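You operate a simulated robot arm through the tools that you are given. There is no shell and no other tool. Be economical: measure what you need, move in short steps, check, and stop when the job is done.

The job below is to be done with a simulated robot arm. You get a single attempt, and the scene is never put back.

## Task
Polish the dull patch on the table and cover it with the red mat.
Fine: the orange jug goes off it on to the coaster; polish from the open tin with the round brush; brush back. Set down upright: orange jug, yellow round brush. A coat counts when it lies all over at full strength: go over it till it gets no stronger.
Where things are to end (x, y in the base frame): red mat within 0.05 m of [0.45, -0.45].

Only the result counts: the job must be done as asked and must still hold three seconds after the hand-in. Knocking over, shifting, dropping, spilling or breaking anything else fails it. Lids that push on must go on centred and level and be pressed home; caps that screw on are set level and turned clockwise until they are tight.

## Robot
A 6-joint arm with a two-finger parallel gripper, fixed in place. Base frame: the origin is at the foot of the arm, x ahead of it, y to its left, z up; the work surface is at about z = 0.75. Units: m, degrees, N and s.
With the tool pointing down near the work surface it reaches from about 0.16 to 0.74 m from the base axis. Its first joint turns from -166.0 to 166.0 degrees. Payload 3.91 kg.
The TCP is the grasp point between the finger pads, 0.03 m short of the fingertips. In the tool frame z runs along the fingers and y along their closing line. Largest opening 0.11 m; finger width 0.02, thickness 0.01; the body of the gripper, 0.048 by 0.112 m, starts 0.055 m behind the TCP.
Orientation is that of the tool frame in the base frame, as a unit quaternion [w, x, y, z]. With the fingers straight down and closing along the base's y, the tool's x points along the base's -x, its y along +y and its z along -z.

## Interface
- The arm moves only by the tool servo_tool. Its argument "targets" is a list of rows, each a list of 7 numbers: the shift along the tool's x, y, z in m, then the turn, a rotation vector about the tool's x, y, z in degrees, then the closure, from 0 (fully open) to 1 (shut). In form: [[dx, dy, dz, ax, ay, az, grip], ...]. A call has 1 to 12 rows; each row shifts and turns the commanded pose from where the row before left it, along the tool's axes as they then stand. A row lasts 0.2 s, in which the tool goes at most 0.05 m and 8.6 degrees; a call with a longer step from one row to the next is refused whole, and so is a gripper value outside its range. Where a pose cannot be reached the arm comes as near as it can. A force on the tool above 80 N (or 10 N above the force at the start of the call, whichever is more), or a blocked arm, ends the call early, and 0.2 s more pass. Each finger travels about 0.045 m/s and halts on what it meets, pressing with about 25 N; the grip force reading is that of the motor and also rises with nothing between the fingers. The clock runs only during rows and for 0.2 s after the last one: add rows that do not move to give the fingers time. It gives the time, the measured TCP pose, the force on the tool (base axes), the opening and the grip force at its end, in the units of the frame above (readings bear some noise), with the torque about the TCP (base axes, N m) and any sound that the robot's microphone picked up.
- Cameras (640 x 400 px; columns grow to the right, rows downward): "scene" is fixed at [0.2161, 0.6483, 1.3643]; the picture's right is [-0.88, -0.47, 0.00], its down [-0.27, 0.50, -0.82] and it looks along [0.39, -0.73, -0.57] (base axes); focal length 248 px, centre (320, 200). "wrist" rides on the gripper at [0.071, 0.022, -0.107] in the tool frame; the picture's right is [-0.29, 0.96, 0.00], its down [-0.76, -0.23, -0.61] and it looks along [-0.58, -0.18, 0.79] (tool axes); focal length 243 px, centre (320, 200). There is no depth. A picture from a camera that has moved, and an enlarged one, comes with that camera's place and axes in the base frame and with its lens. The place of the scene camera against the robot may be out by one fixed shift of up to 0.018 m in any direction.
- get_image(camera): a new picture of that camera. No time passes.
- lift_body(by): slides the trunk up (or, below 0, down) by that many m; the arm rides with it, the base frame stays. It gives what a move gives, with no picture.
- close_up(camera, box): a new picture of the part [left, top, right, bottom] of that camera's present view, enlarged. No time passes.
- job_done(): hands the job in; it is judged then, once.

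Go step by step. Nothing tells you positions but the pictures and the camera data: compare them with the known pose of the tool, close in by small moves and look again before you grip or let go. The budget is 120 turns and 84 pictures, counting those below and the enlarged ones. Unless the task says otherwise, let go and move clear before handing in, and close with one line.

The tools are called as name(argument=value, ...) on one line, values as JSON. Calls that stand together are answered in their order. servo_tool: Moves the arm, as the interface text tells. Its arguments: {"type":"object","properties":{"targets":{"type":"array"}},"required":["targets"]} The other tools are called the same way: lift_body (by) slides the trunk up or down; get_image (camera) takes a picture; close_up (camera, box) takes an enlarged picture of a part of a camera's view; job_done () hands the job in.

At the start:

```text
time: 0.0
eef_pos: [0.3949, -0.0679, 1.1776]
tcp_rot: [0.0, 0.001, 1.0, 0.0]
wrist_force: [0.1, -0.2, 0.5]
torque: [0.03, 0.0, -0.02]
grip_width: 0.1102
gripper_force: 0.0
trunk travel left (down, up): [-0.525, 0.065]
```

scene: 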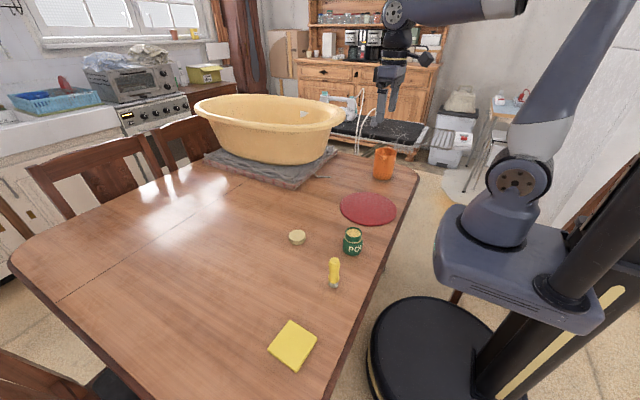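
wrist: 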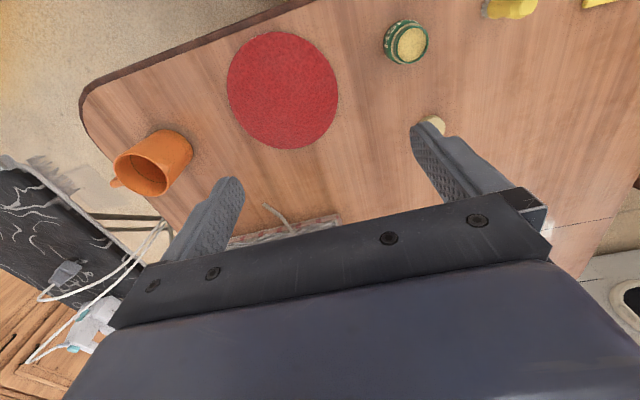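

The scene shows an orange jug at the far right corner, a red mat, a green open tin, a yellow brush, a small tan disc and a yellow square. I'll enlarge these to identify them.

close_up(camera="scene", box=[300, 130, 440, 218])

close_up(camera="scene", box=[240, 210, 400, 380])

close_up(camera="wrist", box=[80, 0, 400, 200])

```text
4.55 times, centred on (370, 174) of scene
camera zoom: at [0.2161, 0.6483, 1.3643], right [-0.88, -0.47, 0.0], down [-0.27, 0.5, -0.82], along [0.39, -0.73, -0.57], focal length 1125 px, centre (93, 318)
```

zoom: 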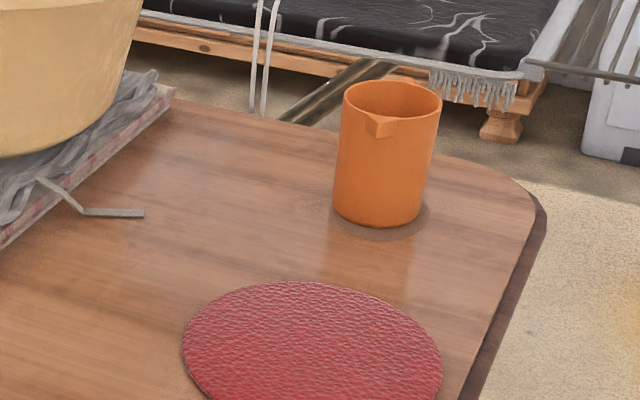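

```text
2.35 times, centred on (320, 295) of scene
camera zoom: at [0.2161, 0.6483, 1.3643], right [-0.88, -0.47, 0.0], down [-0.27, 0.5, -0.82], along [0.39, -0.73, -0.57], focal length 582 px, centre (320, -24)
```

zoom: 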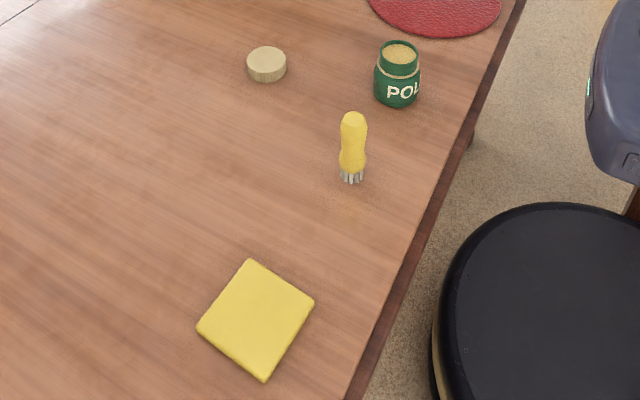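

```text
2.00 times, centred on (240, 100) of wrist
camera zoom: at [0.3237, -0.0456, 1.2856], right [0.29, 0.96, 0.0], down [0.76, -0.23, 0.61], along [0.58, -0.18, -0.79], focal length 485 px, centre (480, 400)
```

zoom: 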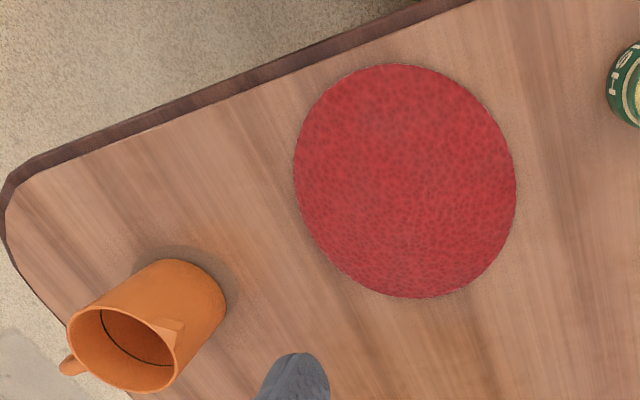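

The jug stands at about (0.455,-0.46) over the patch, the mat is at (0.435,-0.19), the tin at (0.40,0.07), the brush at (0.396,0.23), and the yellow square (coaster) at (0.41,0.43). I'll move over towards the jug and turn the fingers to close along x.

servo_tool(targets=[[-0.008, -0.045, 0, 0, 0, 0, 0], [-0.008, -0.045, 0, 0, 0, 0, 0], [-0.008, -0.045, 0, 0, 0, 0, 0], [-0.008, -0.045, 0, 0, 0, 0, 0], [-0.008, -0.045, 0, 0, 0, 0, 0], [-0.008, -0.045, 0, 0, 0, 0, 0], [-0.008, -0.045, 0, 0, 0, 0, 0], [0, 0, 0, 0, 0, 0, 0]])

servo_tool(targets=[[0, 0, 0, 0, 0, 8.2, 0], [0, 0, 0, 0, 0, 8.2, 0], [0, 0, 0, 0, 0, 8.2, 0], [0, 0, 0, 0, 0, 8.2, 0], [0, 0, 0, 0, 0, 8.2, 0], [0, 0, 0, 0, 0, 8.2, 0], [0, 0, 0, 0, 0, 8.2, 0], [0, 0, 0, 0, 0, 8.2, 0], [0, 0, 0, 0, 0, 8.2, 0], [0, 0, 0, 0, 0, 8.2, 0], [0, 0, 0, 0, 0, 8.0, 0], [0, 0, 0, 0, 0, 0, 0]])

get_image(camera="wrist")

```text
time: 1.8
eef_pos: [0.4495, -0.3843, 1.1764]
tcp_rot: [0.0, 0.0, 1.0, 0.0]
wrist_force: [-0.2, 0.0, -0.4]
torque: [0.0, 0.02, 0.02]
grip_width: 0.1101
gripper_force: 0.0
trunk travel left (down, up): [-0.525, 0.065]
```

```text
time: 4.4
eef_pos: [0.451, -0.3826, 1.1781]
tcp_rot: [0.001, 0.708, 0.706, 0.0]
wrist_force: [-0.5, -0.7, -0.5]
torque: [0.01, -0.01, -0.02]
grip_width: 0.1099
gripper_force: 0.0
trunk travel left (down, up): [-0.525, 0.065]
```

```text
78 pictures are left
camera wrist: at [0.4724, -0.3112, 1.2854], right [0.96, -0.29, 0.0], down [-0.23, -0.76, 0.61], along [-0.18, -0.58, -0.79], focal length 243 px, centre (320, 200)
```

wrist: 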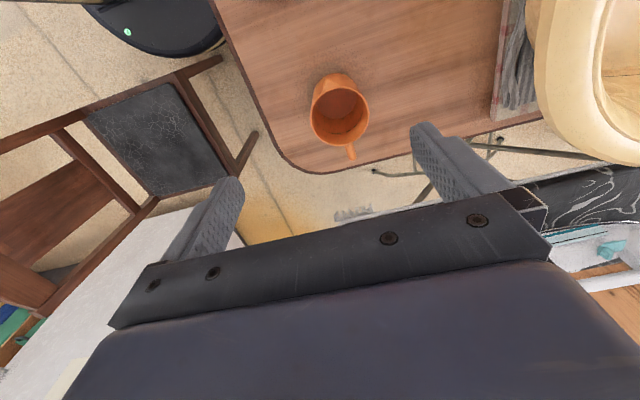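

close_up(camera="wrist", box=[260, 50, 420, 170])

```text
3.33 times, centred on (340, 110) of wrist
camera zoom: at [0.4724, -0.3112, 1.2854], right [0.96, -0.29, 0.0], down [-0.23, -0.76, 0.61], along [-0.18, -0.58, -0.79], focal length 809 px, centre (253, 500)
```

zoom: 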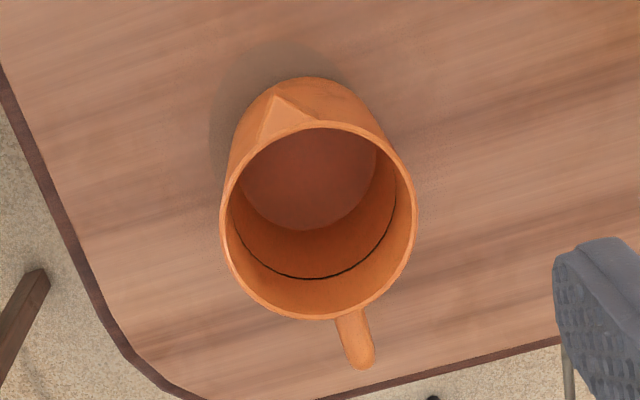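

The jug's rim centre is near (0.462,-0.450), handle towards -y, diameter ~0.097. I'll come over it with tips just above the rim, and check.

servo_tool(targets=[[-0.035, 0.006, 0.02, 0, 0, 0, 0], [-0.033, 0.005, 0.03, 0, 0, 0, 0], [0, 0, 0.045, 0, 0, 0, 0], [0, 0, 0.045, 0, 0, 0, 0], [0, 0, 0.045, 0, 0, 0, 0], [0, 0, 0.035, 0, 0, 0, 0], [0, 0, 0, 0, 0, 0, 0]])

get_image(camera="wrist")

close_up(camera="scene", box=[320, 100, 440, 200])

```text
time: 6.0
eef_pos: [0.4615, -0.4497, 0.9577]
tcp_rot: [0.0, 0.707, 0.707, 0.0]
wrist_force: [0.7, 0.8, -0.1]
torque: [0.06, -0.01, 0.0]
grip_width: 0.11
gripper_force: 0.1
trunk travel left (down, up): [-0.525, 0.065]
```

```text
76 pictures are left
camera wrist: at [0.4832, -0.3795, 1.0651], right [0.96, -0.29, 0.0], down [-0.23, -0.76, 0.61], along [-0.18, -0.58, -0.79], focal length 243 px, centre (320, 200)
```

wrist: 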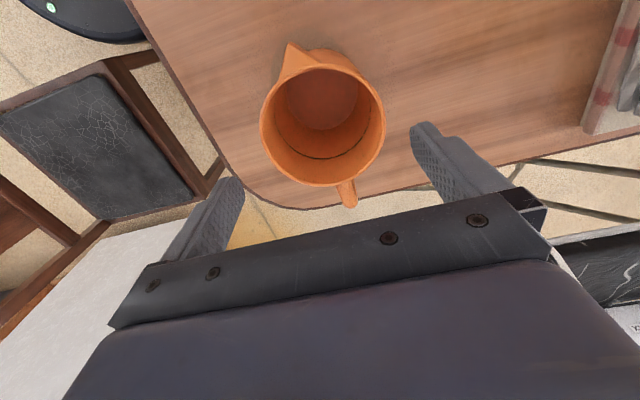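

```text
4.00 times, centred on (380, 150) of scene
camera zoom: at [0.2161, 0.6483, 1.3643], right [-0.88, -0.47, 0.0], down [-0.27, 0.5, -0.82], along [0.39, -0.73, -0.57], focal length 990 px, centre (80, 400)
```

zoom: 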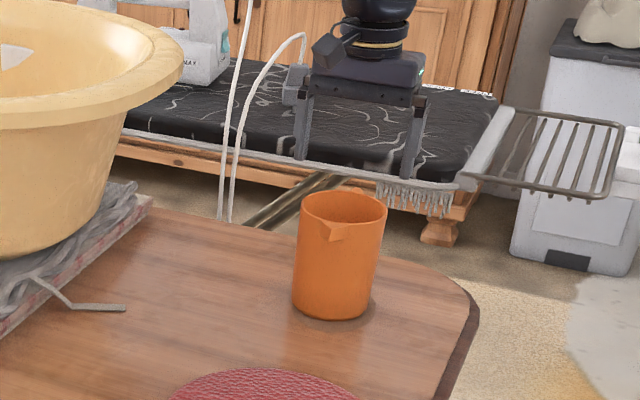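

The views disagree by several mm about centring, so I take enlarged looks before going down.

close_up(camera="scene", box=[385, 105, 433, 153])

close_up(camera="wrist", box=[190, 40, 460, 210])

close_up(camera="scene", box=[360, 115, 440, 190])

```text
8.33 times, centred on (409, 129) of scene
camera zoom: at [0.2161, 0.6483, 1.3643], right [-0.88, -0.47, 0.0], down [-0.27, 0.5, -0.82], along [0.39, -0.73, -0.57], focal length 2063 px, centre (-422, 792)
```

zoom: 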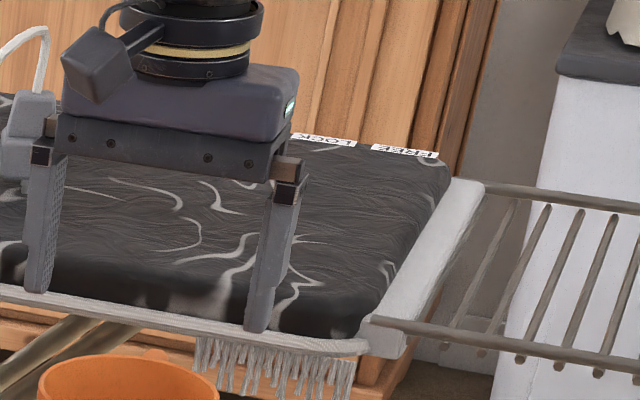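

```text
2.35 times, centred on (325, 125) of wrist
camera zoom: at [0.4832, -0.3795, 1.0651], right [0.96, -0.29, 0.0], down [-0.23, -0.76, 0.61], along [-0.18, -0.58, -0.79], focal length 571 px, centre (308, 376)
```

zoom: 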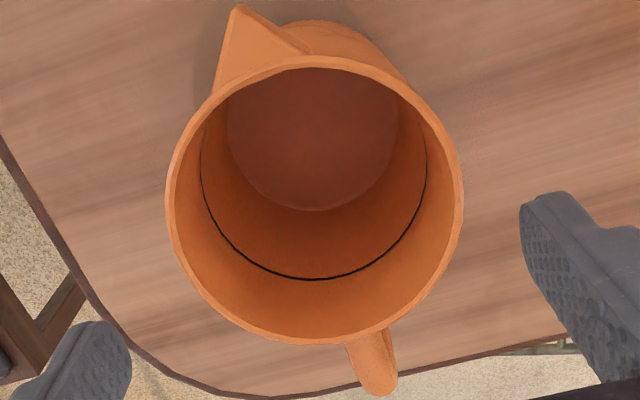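

```text
5.33 times, centred on (400, 152) of scene
camera zoom: at [0.2161, 0.6483, 1.3643], right [-0.88, -0.47, 0.0], down [-0.27, 0.5, -0.82], along [0.39, -0.73, -0.57], focal length 1320 px, centre (-107, 453)
```

zoom: 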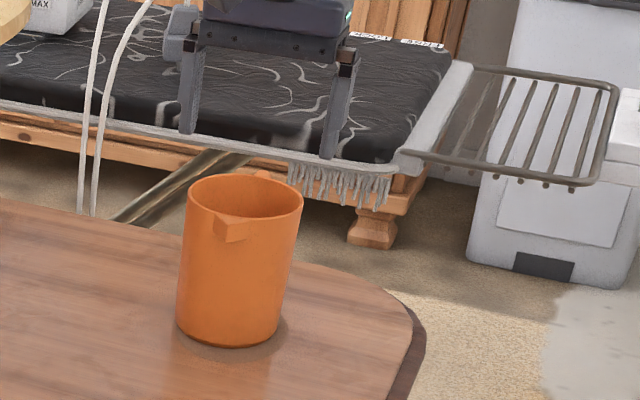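

The jug axis is nearer x≈0.464, so I'll shift 2 mm and lower the tips to just around the rim.

servo_tool(targets=[[0.001, 0.0025, 0, 0, 0, 0, 0], [0, 0, 0.03, 0, 0, 0, 0], [0, 0, 0.025, 0, 0, 0, 0], [0, 0, 0, 0, 0, 0, 0]])

get_image(camera="wrist")

close_up(camera="scene", box=[360, 125, 424, 185])

```text
time: 7.0
eef_pos: [0.4646, -0.4489, 0.9014]
tcp_rot: [0.0, 0.708, 0.707, 0.0]
wrist_force: [0.6, -0.1, 0.7]
torque: [0.0, 0.02, -0.01]
grip_width: 0.11
gripper_force: 0.0
trunk travel left (down, up): [-0.525, 0.065]
```

```text
71 pictures are left
camera wrist: at [0.4859, -0.3779, 1.0098], right [0.96, -0.29, 0.0], down [-0.23, -0.76, 0.61], along [-0.18, -0.58, -0.79], focal length 243 px, centre (320, 200)
```

wrist: 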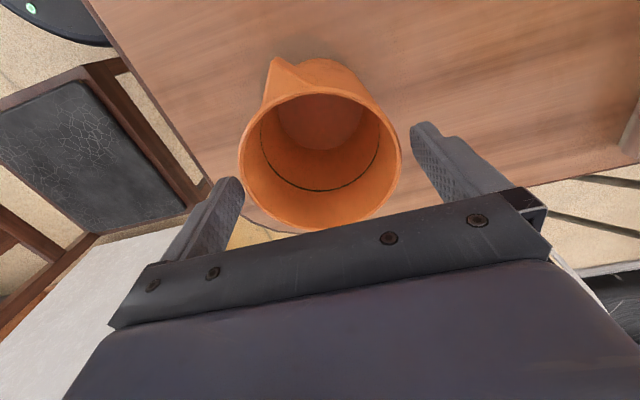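

```text
6.67 times, centred on (392, 155) of scene
camera zoom: at [0.2161, 0.6483, 1.3643], right [-0.88, -0.47, 0.0], down [-0.27, 0.5, -0.82], along [0.39, -0.73, -0.57], focal length 1650 px, centre (-160, 500)
```

zoom: 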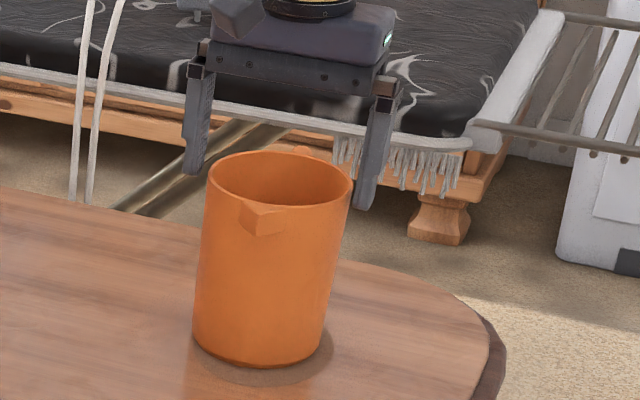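

Alignment looks right in both views (rim centre ≈ 0.464). Lowering gently around the jug.

servo_tool(targets=[[0, 0, 0.01, 0, 0, 0, 0], [0, 0, 0.01, 0, 0, 0, 0], [0, 0, 0.01, 0, 0, 0, 0], [0, 0, 0.01, 0, 0, 0, 0], [0, 0, 0.01, 0, 0, 0, 0], [0, 0, 0.005, 0, 0, 0, 0]])

close_up(camera="scene", box=[360, 125, 424, 185])

```text
time: 8.4
eef_pos: [0.4642, -0.4499, 0.8488]
tcp_rot: [0.0, 0.708, 0.706, 0.0]
wrist_force: [0.1, 0.0, 0.1]
torque: [-0.02, -0.01, -0.01]
grip_width: 0.1101
gripper_force: 0.1
trunk travel left (down, up): [-0.525, 0.065]
```

```text
6.67 times, centred on (392, 155) of scene
camera zoom: at [0.2161, 0.6483, 1.3643], right [-0.88, -0.47, 0.0], down [-0.27, 0.5, -0.82], along [0.39, -0.73, -0.57], focal length 1650 px, centre (-160, 500)
```

zoom: 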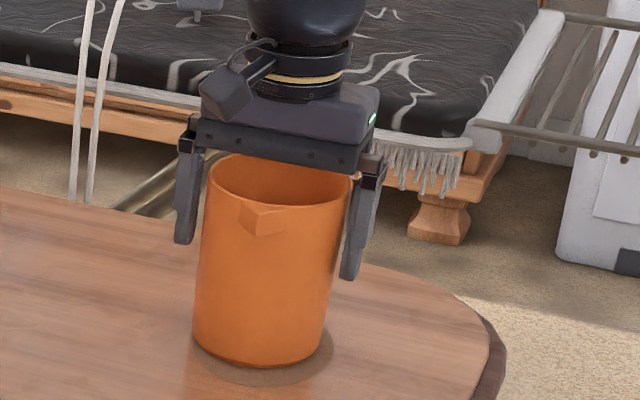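

The fingers straddle the jug without contact. Gripping and lifting slowly.

servo_tool(targets=[[0, 0, 0, 0, 0, 0, 0.3], [0, 0, 0, 0, 0, 0, 0.5], [0, 0, 0, 0, 0, 0, 1], [0, 0, 0, 0, 0, 0, 1]])

servo_tool(targets=[[0, 0, -0.01, 0, 0, 0, 1], [0, 0, -0.02, 0, 0, 0, 1], [0, 0, -0.02, 0, 0, 0, 1], [0, 0, -0.02, 0, 0, 0, 1], [0, 0, -0.02, 0, 0, 0, 1], [0, 0, -0.02, 0, 0, 0, 1], [0, 0, -0.02, 0, 0, 0, 1], [0, 0, -0.02, 0, 0, 0, 1], [0, 0, 0, 0, 0, 0, 1]])

get_image(camera="scene")

```text
time: 9.4
eef_pos: [0.4652, -0.4489, 0.8475]
tcp_rot: [0.0, 0.708, 0.706, 0.001]
wrist_force: [-0.2, 0.1, -0.3]
torque: [0.01, -0.04, -0.05]
grip_width: 0.0989
gripper_force: 24.7
trunk travel left (down, up): [-0.525, 0.065]
```

```text
time: 11.4
eef_pos: [0.4655, -0.4481, 0.9975]
tcp_rot: [0.001, 0.708, 0.707, 0.0]
wrist_force: [-0.1, -0.2, -1.2]
torque: [0.06, -0.02, 0.01]
grip_width: 0.0991
gripper_force: 24.5
trunk travel left (down, up): [-0.525, 0.065]
```

```text
68 pictures are left
```

scene: 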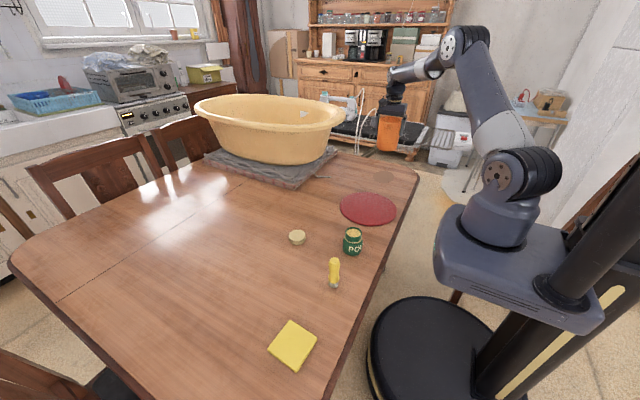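

The jug is lifted cleanly. I'll carry it over along y toward the coaster at about 1.05 m height.

servo_tool(targets=[[0.02, 0, -0.02, 0, 0, 0, 1], [0.035, 0, -0.03, 0, 0, 0, 1], [0.04, -0.002, 0, 0, 0, 0, 1], [0.04, -0.002, 0, 0, 0, 0, 1], [0.04, -0.002, 0, 0, 0, 0, 1], [0.04, -0.002, 0, 0, 0, 0, 1], [0.04, -0.002, 0, 0, 0, 0, 1], [0.04, -0.002, 0, 0, 0, 0, 1], [0.04, -0.002, 0, 0, 0, 0, 1], [0.04, -0.002, 0, 0, 0, 0, 1], [0.04, -0.002, 0, 0, 0, 0, 1], [0.035, -0.002, 0, 0, 0, 0, 1]])

servo_tool(targets=[[0.04, -0.002, 0, 0, 0, 0, 1], [0.04, -0.002, 0, 0, 0, 0, 1], [0.04, -0.002, 0, 0, 0, 0, 1], [0.04, -0.002, 0, 0, 0, 0, 1], [0.035, -0.002, 0, 0, 0, 0, 1], [0.03, -0.002, 0, 0, 0, 0, 1], [0.02, -0.002, 0, 0, 0, 0, 1], [0, 0, 0, 0, 0, 0, 1]])

get_image(camera="wrist")

get_image(camera="scene")

```text
time: 14.0
eef_pos: [0.4437, 0.0018, 1.0478]
tcp_rot: [0.0, 0.708, 0.707, 0.0]
wrist_force: [0.0, -0.4, -1.2]
torque: [0.07, 0.0, 0.0]
grip_width: 0.0989
gripper_force: 24.9
trunk travel left (down, up): [-0.525, 0.065]
```

```text
time: 15.8
eef_pos: [0.4321, 0.2459, 1.048]
tcp_rot: [0.001, 0.708, 0.706, 0.0]
wrist_force: [0.4, 0.5, -1.1]
torque: [0.02, 0.01, 0.03]
grip_width: 0.099
gripper_force: 25.1
trunk travel left (down, up): [-0.525, 0.065]
```

```text
67 pictures are left
camera wrist: at [0.4527, 0.3174, 1.1553], right [0.96, -0.29, 0.0], down [-0.23, -0.76, 0.61], along [-0.18, -0.58, -0.79], focal length 243 px, centre (320, 200)
```

wrist: 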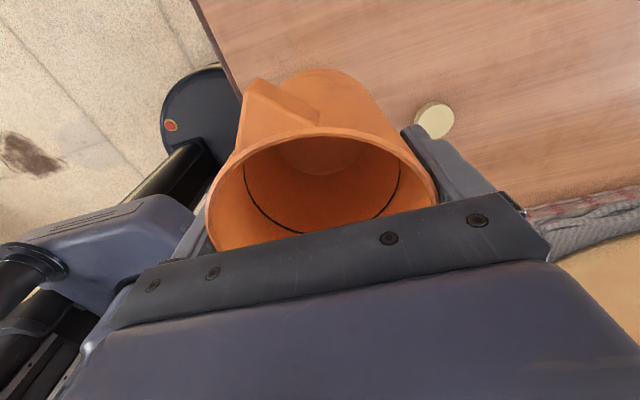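

```text
66 pictures are left
```

scene: 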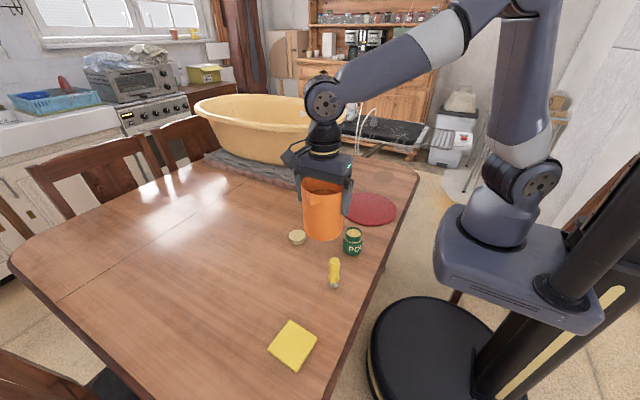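

I move on above the coaster (about (0.41,0.435)) and lower to hover height, then compare in the picture.

servo_tool(targets=[[0.04, -0.004, 0, 0, 0, 0, 1], [0.04, -0.004, 0, 0, 0, 0, 1], [0.04, -0.004, 0, 0, 0, 0, 1], [0.04, -0.004, 0, 0, 0, 0, 1], [0.029, -0.006, 0, 0, 0, 0, 1], [0, 0, 0.04, 0, 0, 0, 1], [0, 0, 0.04, 0, 0, 0, 1], [0, 0, 0.04, 0, 0, 0, 1], [0, 0, 0.025, 0, 0, 0, 1], [0, 0, 0, 0, 0, 0, 1]])

close_up(camera="scene", box=[210, 240, 370, 400])

get_image(camera="wrist")

```text
time: 18.0
eef_pos: [0.4095, 0.4343, 0.9035]
tcp_rot: [0.0, 0.707, 0.707, -0.001]
wrist_force: [-0.4, 0.4, -1.5]
torque: [0.02, 0.01, 0.04]
grip_width: 0.0988
gripper_force: 24.9
trunk travel left (down, up): [-0.525, 0.065]
```

```text
2.50 times, centred on (290, 320) of scene
camera zoom: at [0.2161, 0.6483, 1.3643], right [-0.88, -0.47, 0.0], down [-0.27, 0.5, -0.82], along [0.39, -0.73, -0.57], focal length 619 px, centre (395, -100)
```

zoom: 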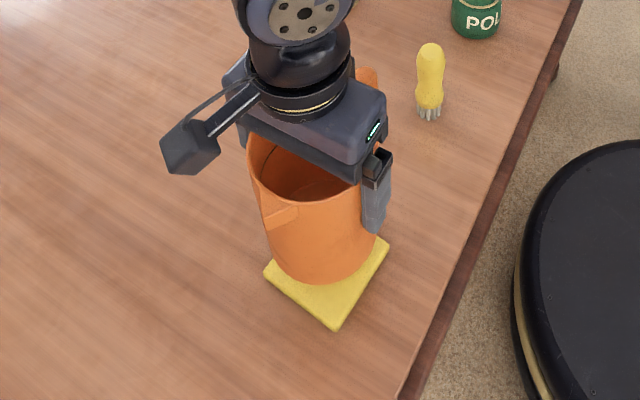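

```text
64 pictures are left
camera wrist: at [0.4308, 0.5061, 1.0108], right [0.96, -0.29, 0.0], down [-0.23, -0.76, 0.61], along [-0.18, -0.58, -0.79], focal length 243 px, centre (320, 200)
```

wrist: 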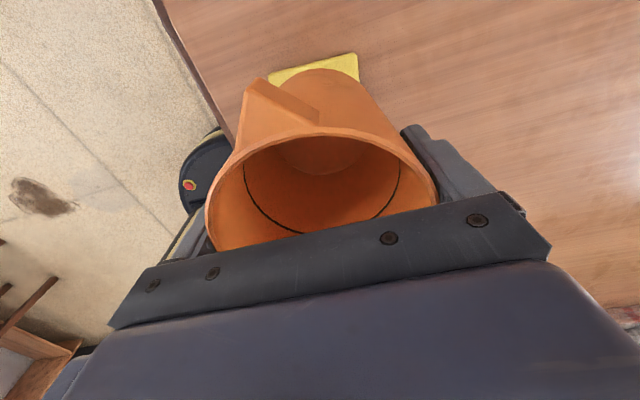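

The jug is centred over the coaster (centre ≈ (0.411,0.432)) to within 2 mm. Lowering it.

servo_tool(targets=[[-0.002, 0.0015, 0.015, 0, 0, 0, 1], [0, 0, 0.015, 0, 0, 0, 1], [0, 0, 0.009, 0, 0, 0, 1], [0, 0, 0.003, 0, 0, 0, 1], [0, 0, 0, 0, 0, 0, 1]])

close_up(camera="scene", box=[250, 280, 350, 380])

```text
time: 19.2
eef_pos: [0.4098, 0.4325, 0.8601]
tcp_rot: [0.001, 0.708, 0.706, 0.0]
wrist_force: [0.0, 0.1, -1.2]
torque: [0.03, 0.02, 0.01]
grip_width: 0.099
gripper_force: 25.2
trunk travel left (down, up): [-0.525, 0.065]
```

```text
4.00 times, centred on (300, 330) of scene
camera zoom: at [0.2161, 0.6483, 1.3643], right [-0.88, -0.47, 0.0], down [-0.27, 0.5, -0.82], along [0.39, -0.73, -0.57], focal length 990 px, centre (400, -320)
```

zoom: 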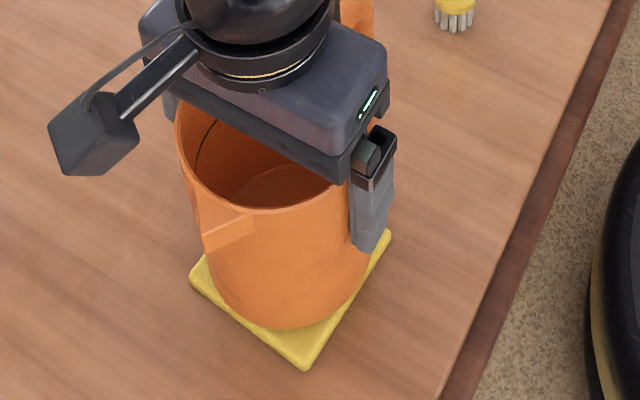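

servo_tool(targets=[[0, 0, 0.002, 0, 0, 0, 1], [0, 0, 0.002, 0, 0, 0, 1], [0, 0, 0, 0, 0, 0, 1]])

```text
time: 20.0
eef_pos: [0.4108, 0.4328, 0.8598]
tcp_rot: [-0.001, 0.708, 0.706, 0.001]
wrist_force: [-1.4, -0.8, 13.3]
torque: [-0.31, 0.17, 0.04]
grip_width: 0.0989
gripper_force: 25.0
trunk travel left (down, up): [-0.525, 0.065]
```

Contact with the coaster is felt. I ease off slightly, open, and rise straight up.

servo_tool(targets=[[0, 0, -0.002, 0, 0, 0, 1], [0, 0, 0, 0, 0, 0, 0.05], [0, 0, 0, 0, 0, 0, 0], [0, 0, 0, 0, 0, 0, 0], [0, 0, 0, 0, 0, 0, 0]])

servo_tool(targets=[[0, 0, -0.01, 0, 0, 0, 0], [0, 0, -0.02, 0, 0, 0, 0], [0, 0, -0.03, 0, 0, 0, 0], [0, 0, -0.04, 0, 0, 0, 0], [0, 0, -0.04, 0, 0, 0, 0], [0, 0, -0.04, 0, 0, 0, 0], [0, 0, -0.03, 0, 0, 0, 0], [-0.03, 0, 0, 0, 0, 0, 0], [-0.04, 0, 0, 0, 0, 0, 0], [-0.04, 0, 0, 0, 0, 0, 0], [-0.04, 0, 0, 0, 0, 0, 0], [0, 0, 0, 0, 0, 0, 0]])

get_image(camera="scene")

get_image(camera="wrist")

```text
time: 21.2
eef_pos: [0.4111, 0.4323, 0.8595]
tcp_rot: [0.0, 0.708, 0.706, 0.0]
wrist_force: [-0.5, -0.5, 0.3]
torque: [0.01, -0.01, 0.02]
grip_width: 0.1103
gripper_force: 0.2
trunk travel left (down, up): [-0.525, 0.065]
```

```text
time: 23.8
eef_pos: [0.4096, 0.2815, 1.0694]
tcp_rot: [0.0, 0.707, 0.707, 0.001]
wrist_force: [-0.3, 0.1, -1.1]
torque: [0.0, 0.03, 0.01]
grip_width: 0.1103
gripper_force: 0.0
trunk travel left (down, up): [-0.525, 0.065]
```

```text
62 pictures are left
```

scene: 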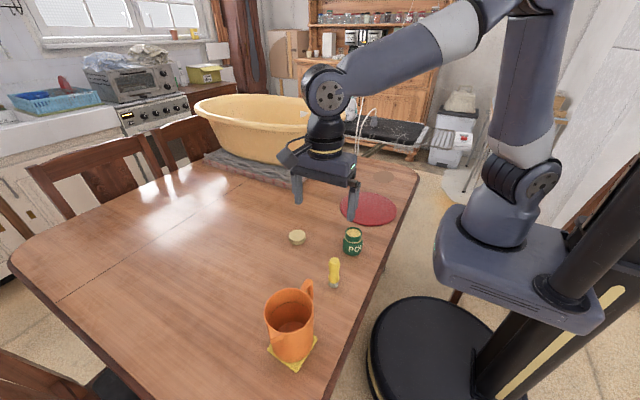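

```text
61 pictures are left
camera wrist: at [0.4313, 0.354, 1.1763], right [0.96, -0.29, 0.0], down [-0.23, -0.76, 0.61], along [-0.18, -0.58, -0.79], focal length 243 px, centre (320, 200)
```

wrist: 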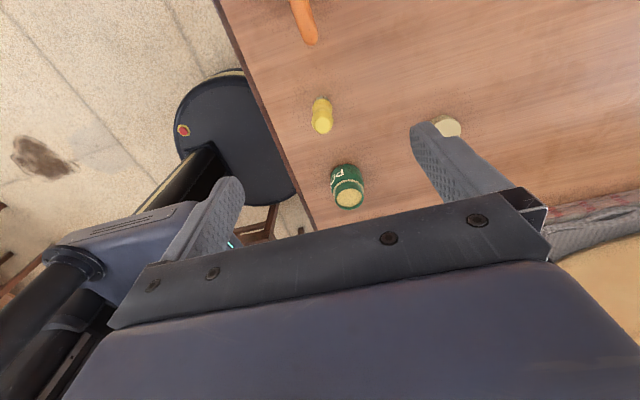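

The jug stands on the coaster. Next the brush: enlarge it and the tin in the wrist view.

close_up(camera="wrist", box=[280, 80, 400, 220])

close_up(camera="scene", box=[310, 215, 390, 300])

close_up(camera="scene", box=[330, 150, 430, 235])

```text
2.86 times, centred on (340, 150) of wrist
camera zoom: at [0.4313, 0.354, 1.1763], right [0.96, -0.29, 0.0], down [-0.23, -0.76, 0.61], along [-0.18, -0.58, -0.79], focal length 693 px, centre (263, 343)
```

zoom: 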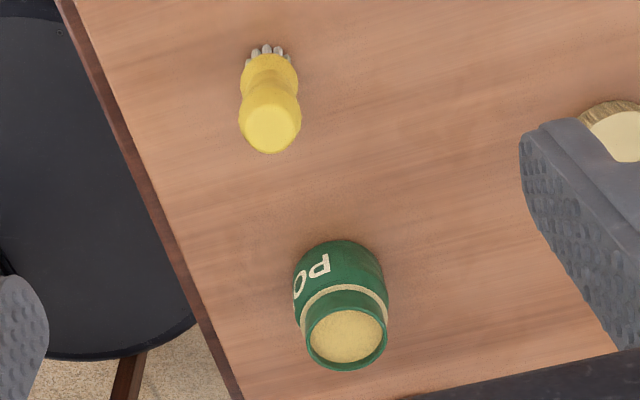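

```text
4.71 times, centred on (350, 258) of scene
camera zoom: at [0.2161, 0.6483, 1.3643], right [-0.88, -0.47, 0.0], down [-0.27, 0.5, -0.82], along [0.39, -0.73, -0.57], focal length 1165 px, centre (179, -71)
```

zoom: 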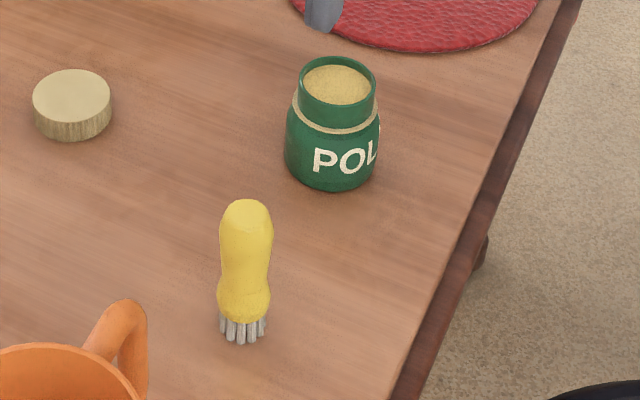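

```text
4.71 times, centred on (380, 192) of scene
camera zoom: at [0.2161, 0.6483, 1.3643], right [-0.88, -0.47, 0.0], down [-0.27, 0.5, -0.82], along [0.39, -0.73, -0.57], focal length 1165 px, centre (38, 235)
```

zoom: 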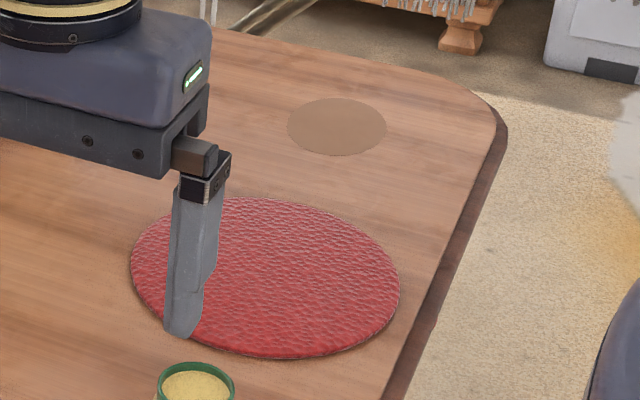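

The dull patch (≈0.1 m disc) is visible now. The brush stands at about (0.3995,0.2435), top z≈0.863; the tin at (0.405,0.09) with rim z≈0.827. I go above the brush.

servo_tool(targets=[[-0.02, -0.005, 0.02, 0, 0, 0, 0], [-0.018, -0.005, 0.04, 0, 0, 0, 0], [0, 0, 0.04, 0, 0, 0, 0], [0, 0, 0.035, 0, 0, 0, 0], [0, 0, 0, 0, 0, 0, 0]])

get_image(camera="wrist")

close_up(camera="scene", box=[290, 190, 380, 300])

```text
time: 25.0
eef_pos: [0.3998, 0.245, 0.9332]
tcp_rot: [0.0, 0.708, 0.706, 0.001]
wrist_force: [0.3, -0.3, 0.5]
torque: [-0.03, -0.04, 0.03]
grip_width: 0.11
gripper_force: 0.1
trunk travel left (down, up): [-0.525, 0.065]
```

```text
57 pictures are left
camera wrist: at [0.4221, 0.3163, 1.0408], right [0.96, -0.29, 0.0], down [-0.23, -0.76, 0.61], along [-0.18, -0.58, -0.79], focal length 243 px, centre (320, 200)
```

wrist: 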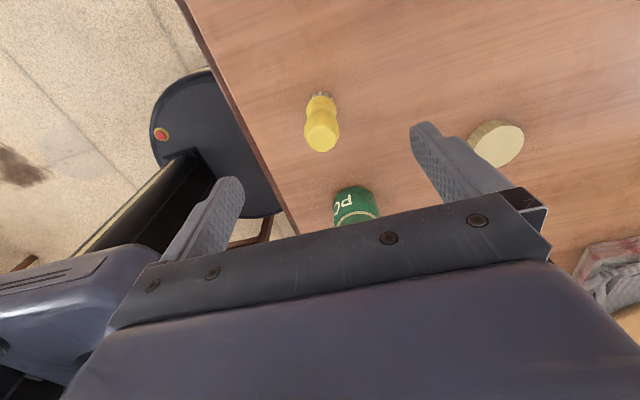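

```text
3.64 times, centred on (335, 245) of scene
camera zoom: at [0.2161, 0.6483, 1.3643], right [-0.88, -0.47, 0.0], down [-0.27, 0.5, -0.82], along [0.39, -0.73, -0.57], focal length 900 px, centre (266, 36)
```

zoom: 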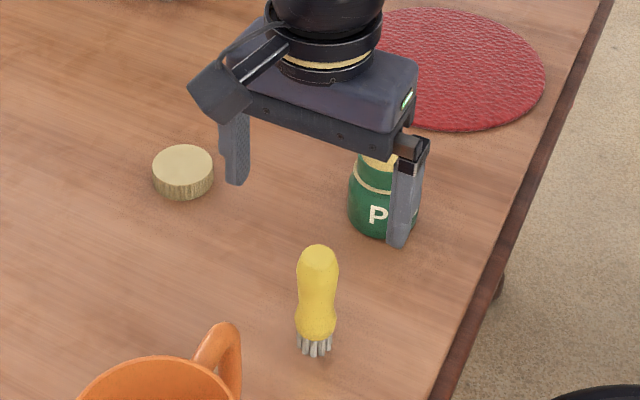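

The brush axis (≈0.400,0.244) matches the TCP. I lower around the handle and grip.

servo_tool(targets=[[-0.0005, 0, 0.03, 0, 0, 0, 0], [0, 0, 0.03, 0, 0, 0, 0], [0, 0, 0.025, 0, 0, 0, 0], [0, 0, 0.018, 0, 0, 0, 0], [0, 0, 0.008, 0, 0, 0, 0], [0, 0, 0, 0, 0, 0, 0]])

close_up(camera="scene", box=[290, 190, 380, 300])

```text
time: 26.4
eef_pos: [0.4002, 0.2436, 0.8236]
tcp_rot: [0.0, 0.707, 0.707, 0.0]
wrist_force: [0.1, 0.3, 0.5]
torque: [-0.01, 0.0, 0.02]
grip_width: 0.1099
gripper_force: 0.2
trunk travel left (down, up): [-0.525, 0.065]
```

```text
3.64 times, centred on (335, 245) of scene
camera zoom: at [0.2161, 0.6483, 1.3643], right [-0.88, -0.47, 0.0], down [-0.27, 0.5, -0.82], along [0.39, -0.73, -0.57], focal length 900 px, centre (266, 36)
```

zoom: 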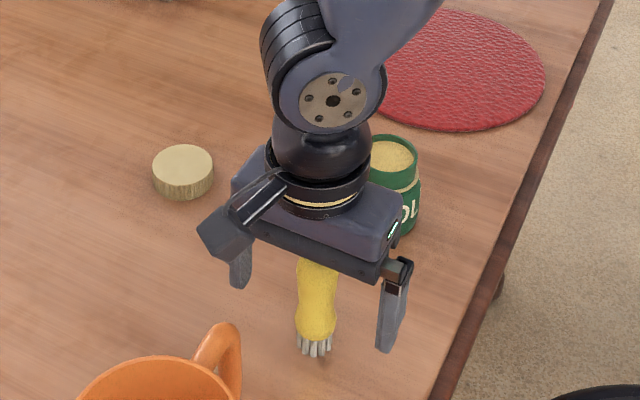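

servo_tool(targets=[[0, 0, 0, 0, 0, 0, 0.3], [0, 0, 0, 0, 0, 0, 0.5], [0, 0, 0, 0, 0, 0, 0.65], [0, 0, 0, 0, 0, 0, 0.8], [0, 0, 0, 0, 0, 0, 1], [0, 0, 0, 0, 0, 0, 1], [0, 0, 0, 0, 0, 0, 1], [0, 0, 0, 0, 0, 0, 1]])

close_up(camera="scene", box=[290, 190, 380, 300])

```text
time: 28.2
eef_pos: [0.4002, 0.2442, 0.8231]
tcp_rot: [0.0, 0.708, 0.706, 0.0]
wrist_force: [1.0, 0.1, 0.6]
torque: [0.0, -0.02, 0.03]
grip_width: 0.03
gripper_force: 25.0
trunk travel left (down, up): [-0.525, 0.065]
```

```text
3.64 times, centred on (335, 245) of scene
camera zoom: at [0.2161, 0.6483, 1.3643], right [-0.88, -0.47, 0.0], down [-0.27, 0.5, -0.82], along [0.39, -0.73, -0.57], focal length 900 px, centre (266, 36)
```

zoom: 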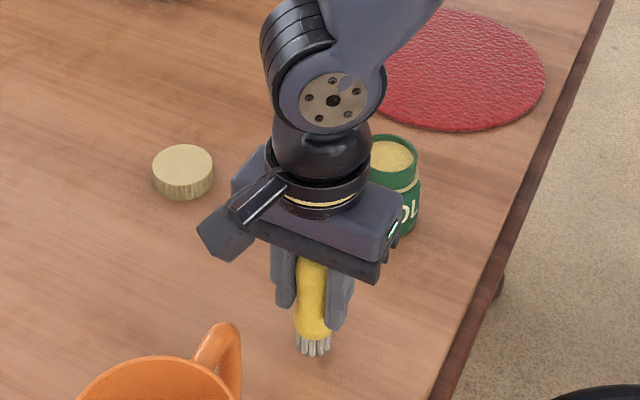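

Gripped (width 0.030). Lift 0.12 and carry over the tin, then look.

servo_tool(targets=[[0, 0, -0.02, 0, 0, 0, 1], [0, 0, -0.03, 0, 0, 0, 1], [0, 0, -0.04, 0, 0, 0, 1], [0, 0, -0.03, 0, 0, 0, 1], [-0.04, 0.002, 0, 0, 0, 0, 1], [-0.04, 0.001, 0, 0, 0, 0, 1], [-0.04, 0.001, 0, 0, 0, 0, 1], [-0.034, 0.001, 0, 0, 0, 0, 1], [0, 0, 0, 0, 0, 0, 1]])

get_image(camera="wrist")

close_up(camera="scene", box=[310, 180, 400, 265])

```text
time: 30.2
eef_pos: [0.4051, 0.0878, 0.9434]
tcp_rot: [0.0, 0.707, 0.707, 0.0]
wrist_force: [-0.2, 0.6, -1.1]
torque: [-0.01, 0.0, 0.05]
grip_width: 0.0303
gripper_force: 25.2
trunk travel left (down, up): [-0.525, 0.065]
```

```text
53 pictures are left
camera wrist: at [0.4263, 0.1602, 1.0515], right [0.96, -0.29, 0.0], down [-0.23, -0.76, 0.61], along [-0.18, -0.58, -0.79], focal length 243 px, centre (320, 200)
```

wrist: 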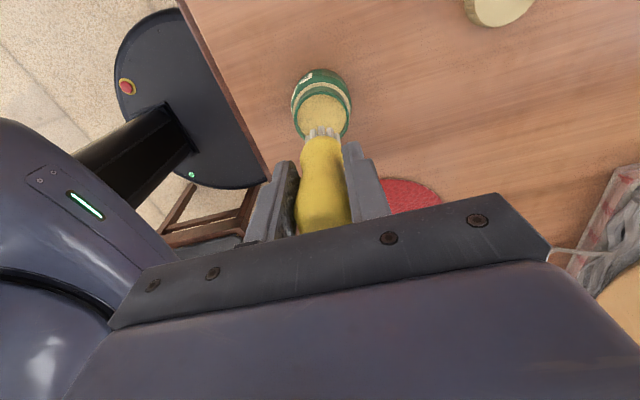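

```text
4.71 times, centred on (355, 222) of scene
camera zoom: at [0.2161, 0.6483, 1.3643], right [-0.88, -0.47, 0.0], down [-0.27, 0.5, -0.82], along [0.39, -0.73, -0.57], focal length 1165 px, centre (155, 94)
```

zoom: 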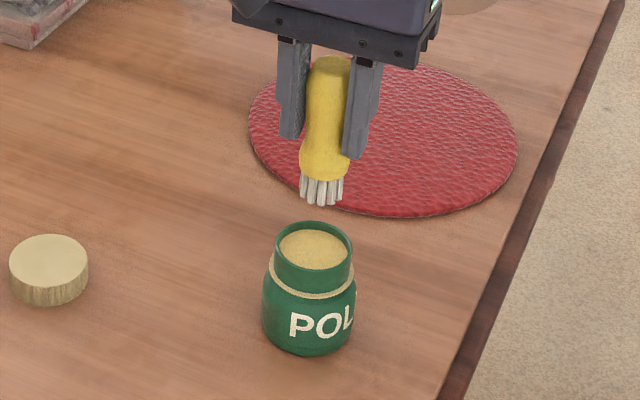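

The brush is nearly over the tin; shift 2 mm and lower the bristles in.

servo_tool(targets=[[0.0015, 0.0018, 0, 0, 0, 0, 1], [0, 0, 0.02, 0, 0, 0, 1], [0, 0, 0.015, 0, 0, 0, 1], [0, 0, 0, 0, 0, 0, 1]])

close_up(camera="scene", box=[325, 205, 385, 265])

close_up(camera="wrist", box=[260, 60, 400, 180])

```text
time: 31.2
eef_pos: [0.4072, 0.0915, 0.9078]
tcp_rot: [0.0, 0.708, 0.706, 0.0]
wrist_force: [-0.5, -0.2, -1.5]
torque: [0.02, -0.02, 0.01]
grip_width: 0.0302
gripper_force: 25.6
trunk travel left (down, up): [-0.525, 0.065]
```

```text
6.67 times, centred on (355, 235) of scene
camera zoom: at [0.2161, 0.6483, 1.3643], right [-0.88, -0.47, 0.0], down [-0.27, 0.5, -0.82], along [0.39, -0.73, -0.57], focal length 1650 px, centre (87, -33)
```

zoom: 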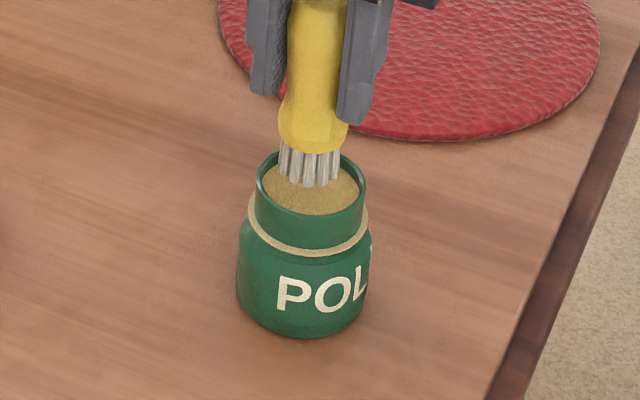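

```text
3.33 times, centred on (330, 120) of wrist
camera zoom: at [0.4286, 0.1628, 1.0154], right [0.96, -0.29, 0.0], down [-0.23, -0.76, 0.61], along [-0.18, -0.58, -0.79], focal length 809 px, centre (287, 467)
```

zoom: 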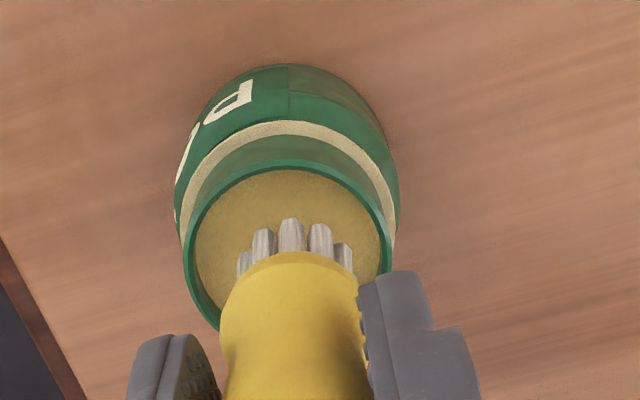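

Well centred. Lower into the polish by small steps.

servo_tool(targets=[[0, 0, 0.006, 0, 0, 0, 1], [0, 0, 0.006, 0, 0, 0, 1], [0, 0, 0.005, 0, 0, 0, 1], [0, 0, 0, 0, 0, 0, 1]])

close_up(camera="scene", box=[325, 205, 385, 265])

```text
time: 32.2
eef_pos: [0.4068, 0.0912, 0.8911]
tcp_rot: [0.002, 0.707, 0.707, 0.001]
wrist_force: [-1.7, 1.1, 22.3]
torque: [-0.1, 0.31, 0.02]
grip_width: 0.0304
gripper_force: 24.5
trunk travel left (down, up): [-0.525, 0.065]
```

```text
6.67 times, centred on (355, 235) of scene
camera zoom: at [0.2161, 0.6483, 1.3643], right [-0.88, -0.47, 0.0], down [-0.27, 0.5, -0.82], along [0.39, -0.73, -0.57], focal length 1650 px, centre (87, -33)
```

zoom: 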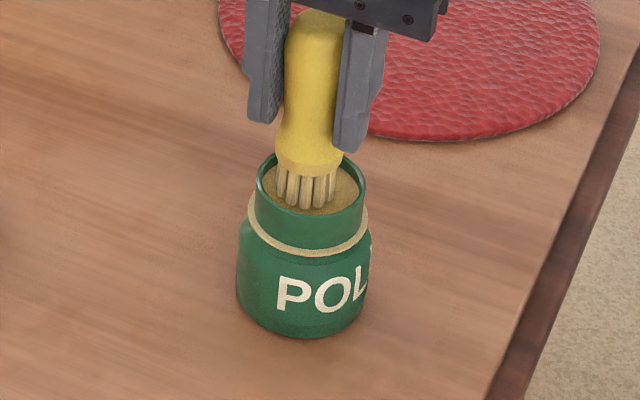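

The bristles have taken polish. Lift and carry to the patch, stopping short to look.

servo_tool(targets=[[0, 0, -0.01, 0, 0, 0, 1], [0, 0, -0.03, 0, 0, 0, 1], [0, 0, -0.04, 0, 0, 0, 1], [-0.03, 0.003, 0, 0, 0, 0, 1], [-0.04, 0.005, 0, 0, 0, 0, 1], [-0.045, 0.006, 0, 0, 0, 0, 1], [-0.045, 0.006, 0, 0, 0, 0, 1], [-0.045, 0.006, 0, 0, 0, 0, 1], [-0.045, 0.006, 0, 0, 0, 0, 1], [-0.045, 0.006, 0, 0, 0, 0, 1], [-0.045, 0.006, 0, 0, 0, 0, 1], [-0.045, 0.006, 0, 0, 0, 0, 1]])

servo_tool(targets=[[-0.04, 0.002, 0, 0, 0, 0, 1], [-0.03, 0.002, 0, 0, 0, 0, 1], [0, 0, 0, 0, 0, 0, 1]])

get_image(camera="wrist")

get_image(camera="scene")

```text
time: 34.8
eef_pos: [0.4575, -0.2947, 0.9703]
tcp_rot: [0.0, 0.706, 0.708, 0.0]
wrist_force: [0.3, -0.5, -1.1]
torque: [-0.05, -0.02, 0.0]
grip_width: 0.0299
gripper_force: 25.0
trunk travel left (down, up): [-0.525, 0.065]
```

```text
time: 35.6
eef_pos: [0.4596, -0.3639, 0.9693]
tcp_rot: [0.0, 0.707, 0.707, 0.0]
wrist_force: [-0.1, 0.3, -0.9]
torque: [0.04, 0.0, -0.01]
grip_width: 0.0301
gripper_force: 24.6
trunk travel left (down, up): [-0.525, 0.065]
```

```text
48 pictures are left
camera wrist: at [0.4818, -0.2924, 1.0783], right [0.96, -0.29, 0.0], down [-0.23, -0.76, 0.61], along [-0.18, -0.58, -0.79], focal length 243 px, centre (320, 200)
```

wrist: 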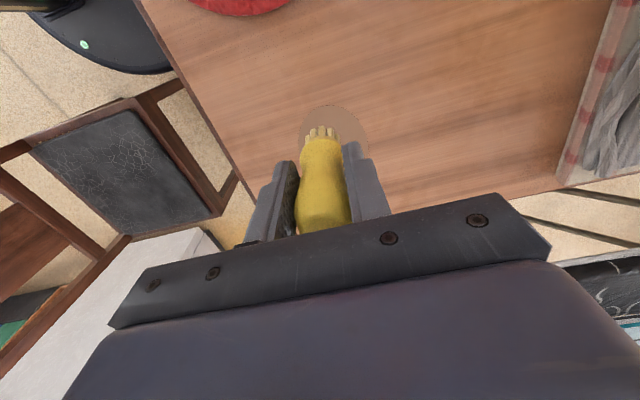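

```text
47 pictures are left
```

scene: 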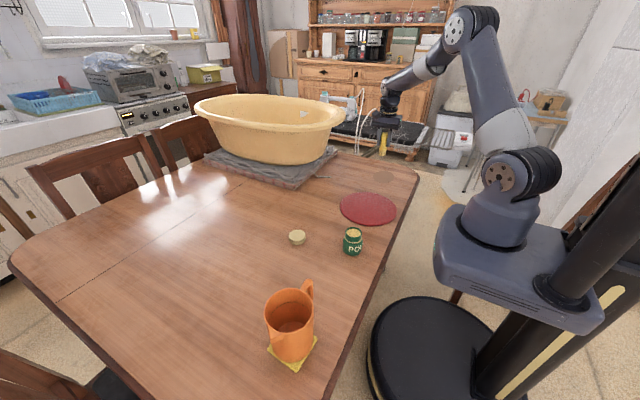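

The patch is a disc centred ≈(0.457,-0.436), R≈0.05. I come over its centre and lower the brush to contact.

servo_tool(targets=[[-0.036, -0.001, 0.01, 0, 0, 0, 1], [-0.036, -0.002, 0.02, 0, 0, 0, 1], [0, 0, 0.03, 0, 0, 0, 1], [0, 0, 0.03, 0, 0, 0, 1], [0, 0, 0.03, 0, 0, 0, 1], [0, 0, 0.015, 0, 0, 0, 1], [0, 0, 0, 0, 0, 0, 1]])

servo_tool(targets=[[0, 0, 0.004, 0, 0, 0, 1], [0, 0, 0.004, 0, 0, 0, 1], [0, 0, 0, 0, 0, 0, 1]])

close_up(camera="wrist", box=[220, 40, 440, 200])

```text
time: 37.2
eef_pos: [0.4569, -0.4364, 0.8354]
tcp_rot: [0.001, 0.707, 0.707, 0.0]
wrist_force: [-0.4, 0.2, -1.4]
torque: [-0.02, 0.02, 0.02]
grip_width: 0.0299
gripper_force: 25.3
trunk travel left (down, up): [-0.525, 0.065]
```

```text
time: 38.0
eef_pos: [0.4569, -0.4354, 0.8273]
tcp_rot: [0.0, 0.707, 0.707, 0.001]
wrist_force: [0.0, 0.3, -1.5]
torque: [0.0, -0.02, -0.01]
grip_width: 0.0298
gripper_force: 25.0
trunk travel left (down, up): [-0.525, 0.065]
```

```text
2.50 times, centred on (330, 120) of wrist
camera zoom: at [0.4791, -0.3643, 0.936], right [0.96, -0.29, 0.0], down [-0.23, -0.76, 0.61], along [-0.18, -0.58, -0.79], focal length 606 px, centre (295, 400)
```

zoom: 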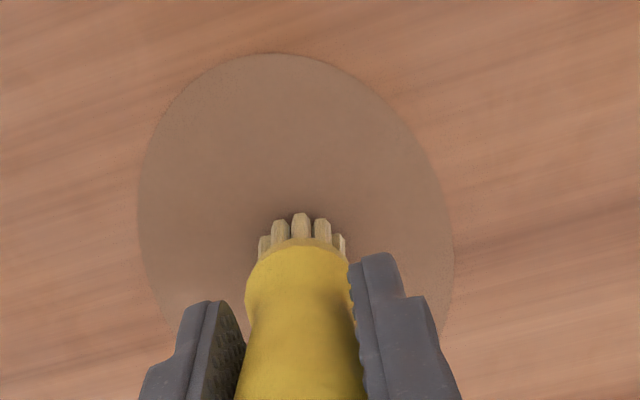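

Patch refined: centre (0.458,-0.436), R≈0.051. Now down to contact.

servo_tool(targets=[[0, 0, 0.002, 0, 0, 0, 1], [0, 0, 0.002, 0, 0, 0, 1], [0, 0, 0, 0, 0, 0, 1]])

```text
time: 38.8
eef_pos: [0.4554, -0.4372, 0.8243]
tcp_rot: [0.001, 0.707, 0.707, 0.001]
wrist_force: [0.4, 0.0, 6.6]
torque: [0.07, -0.14, -0.01]
grip_width: 0.03
gripper_force: 25.3
trunk travel left (down, up): [-0.525, 0.065]
```

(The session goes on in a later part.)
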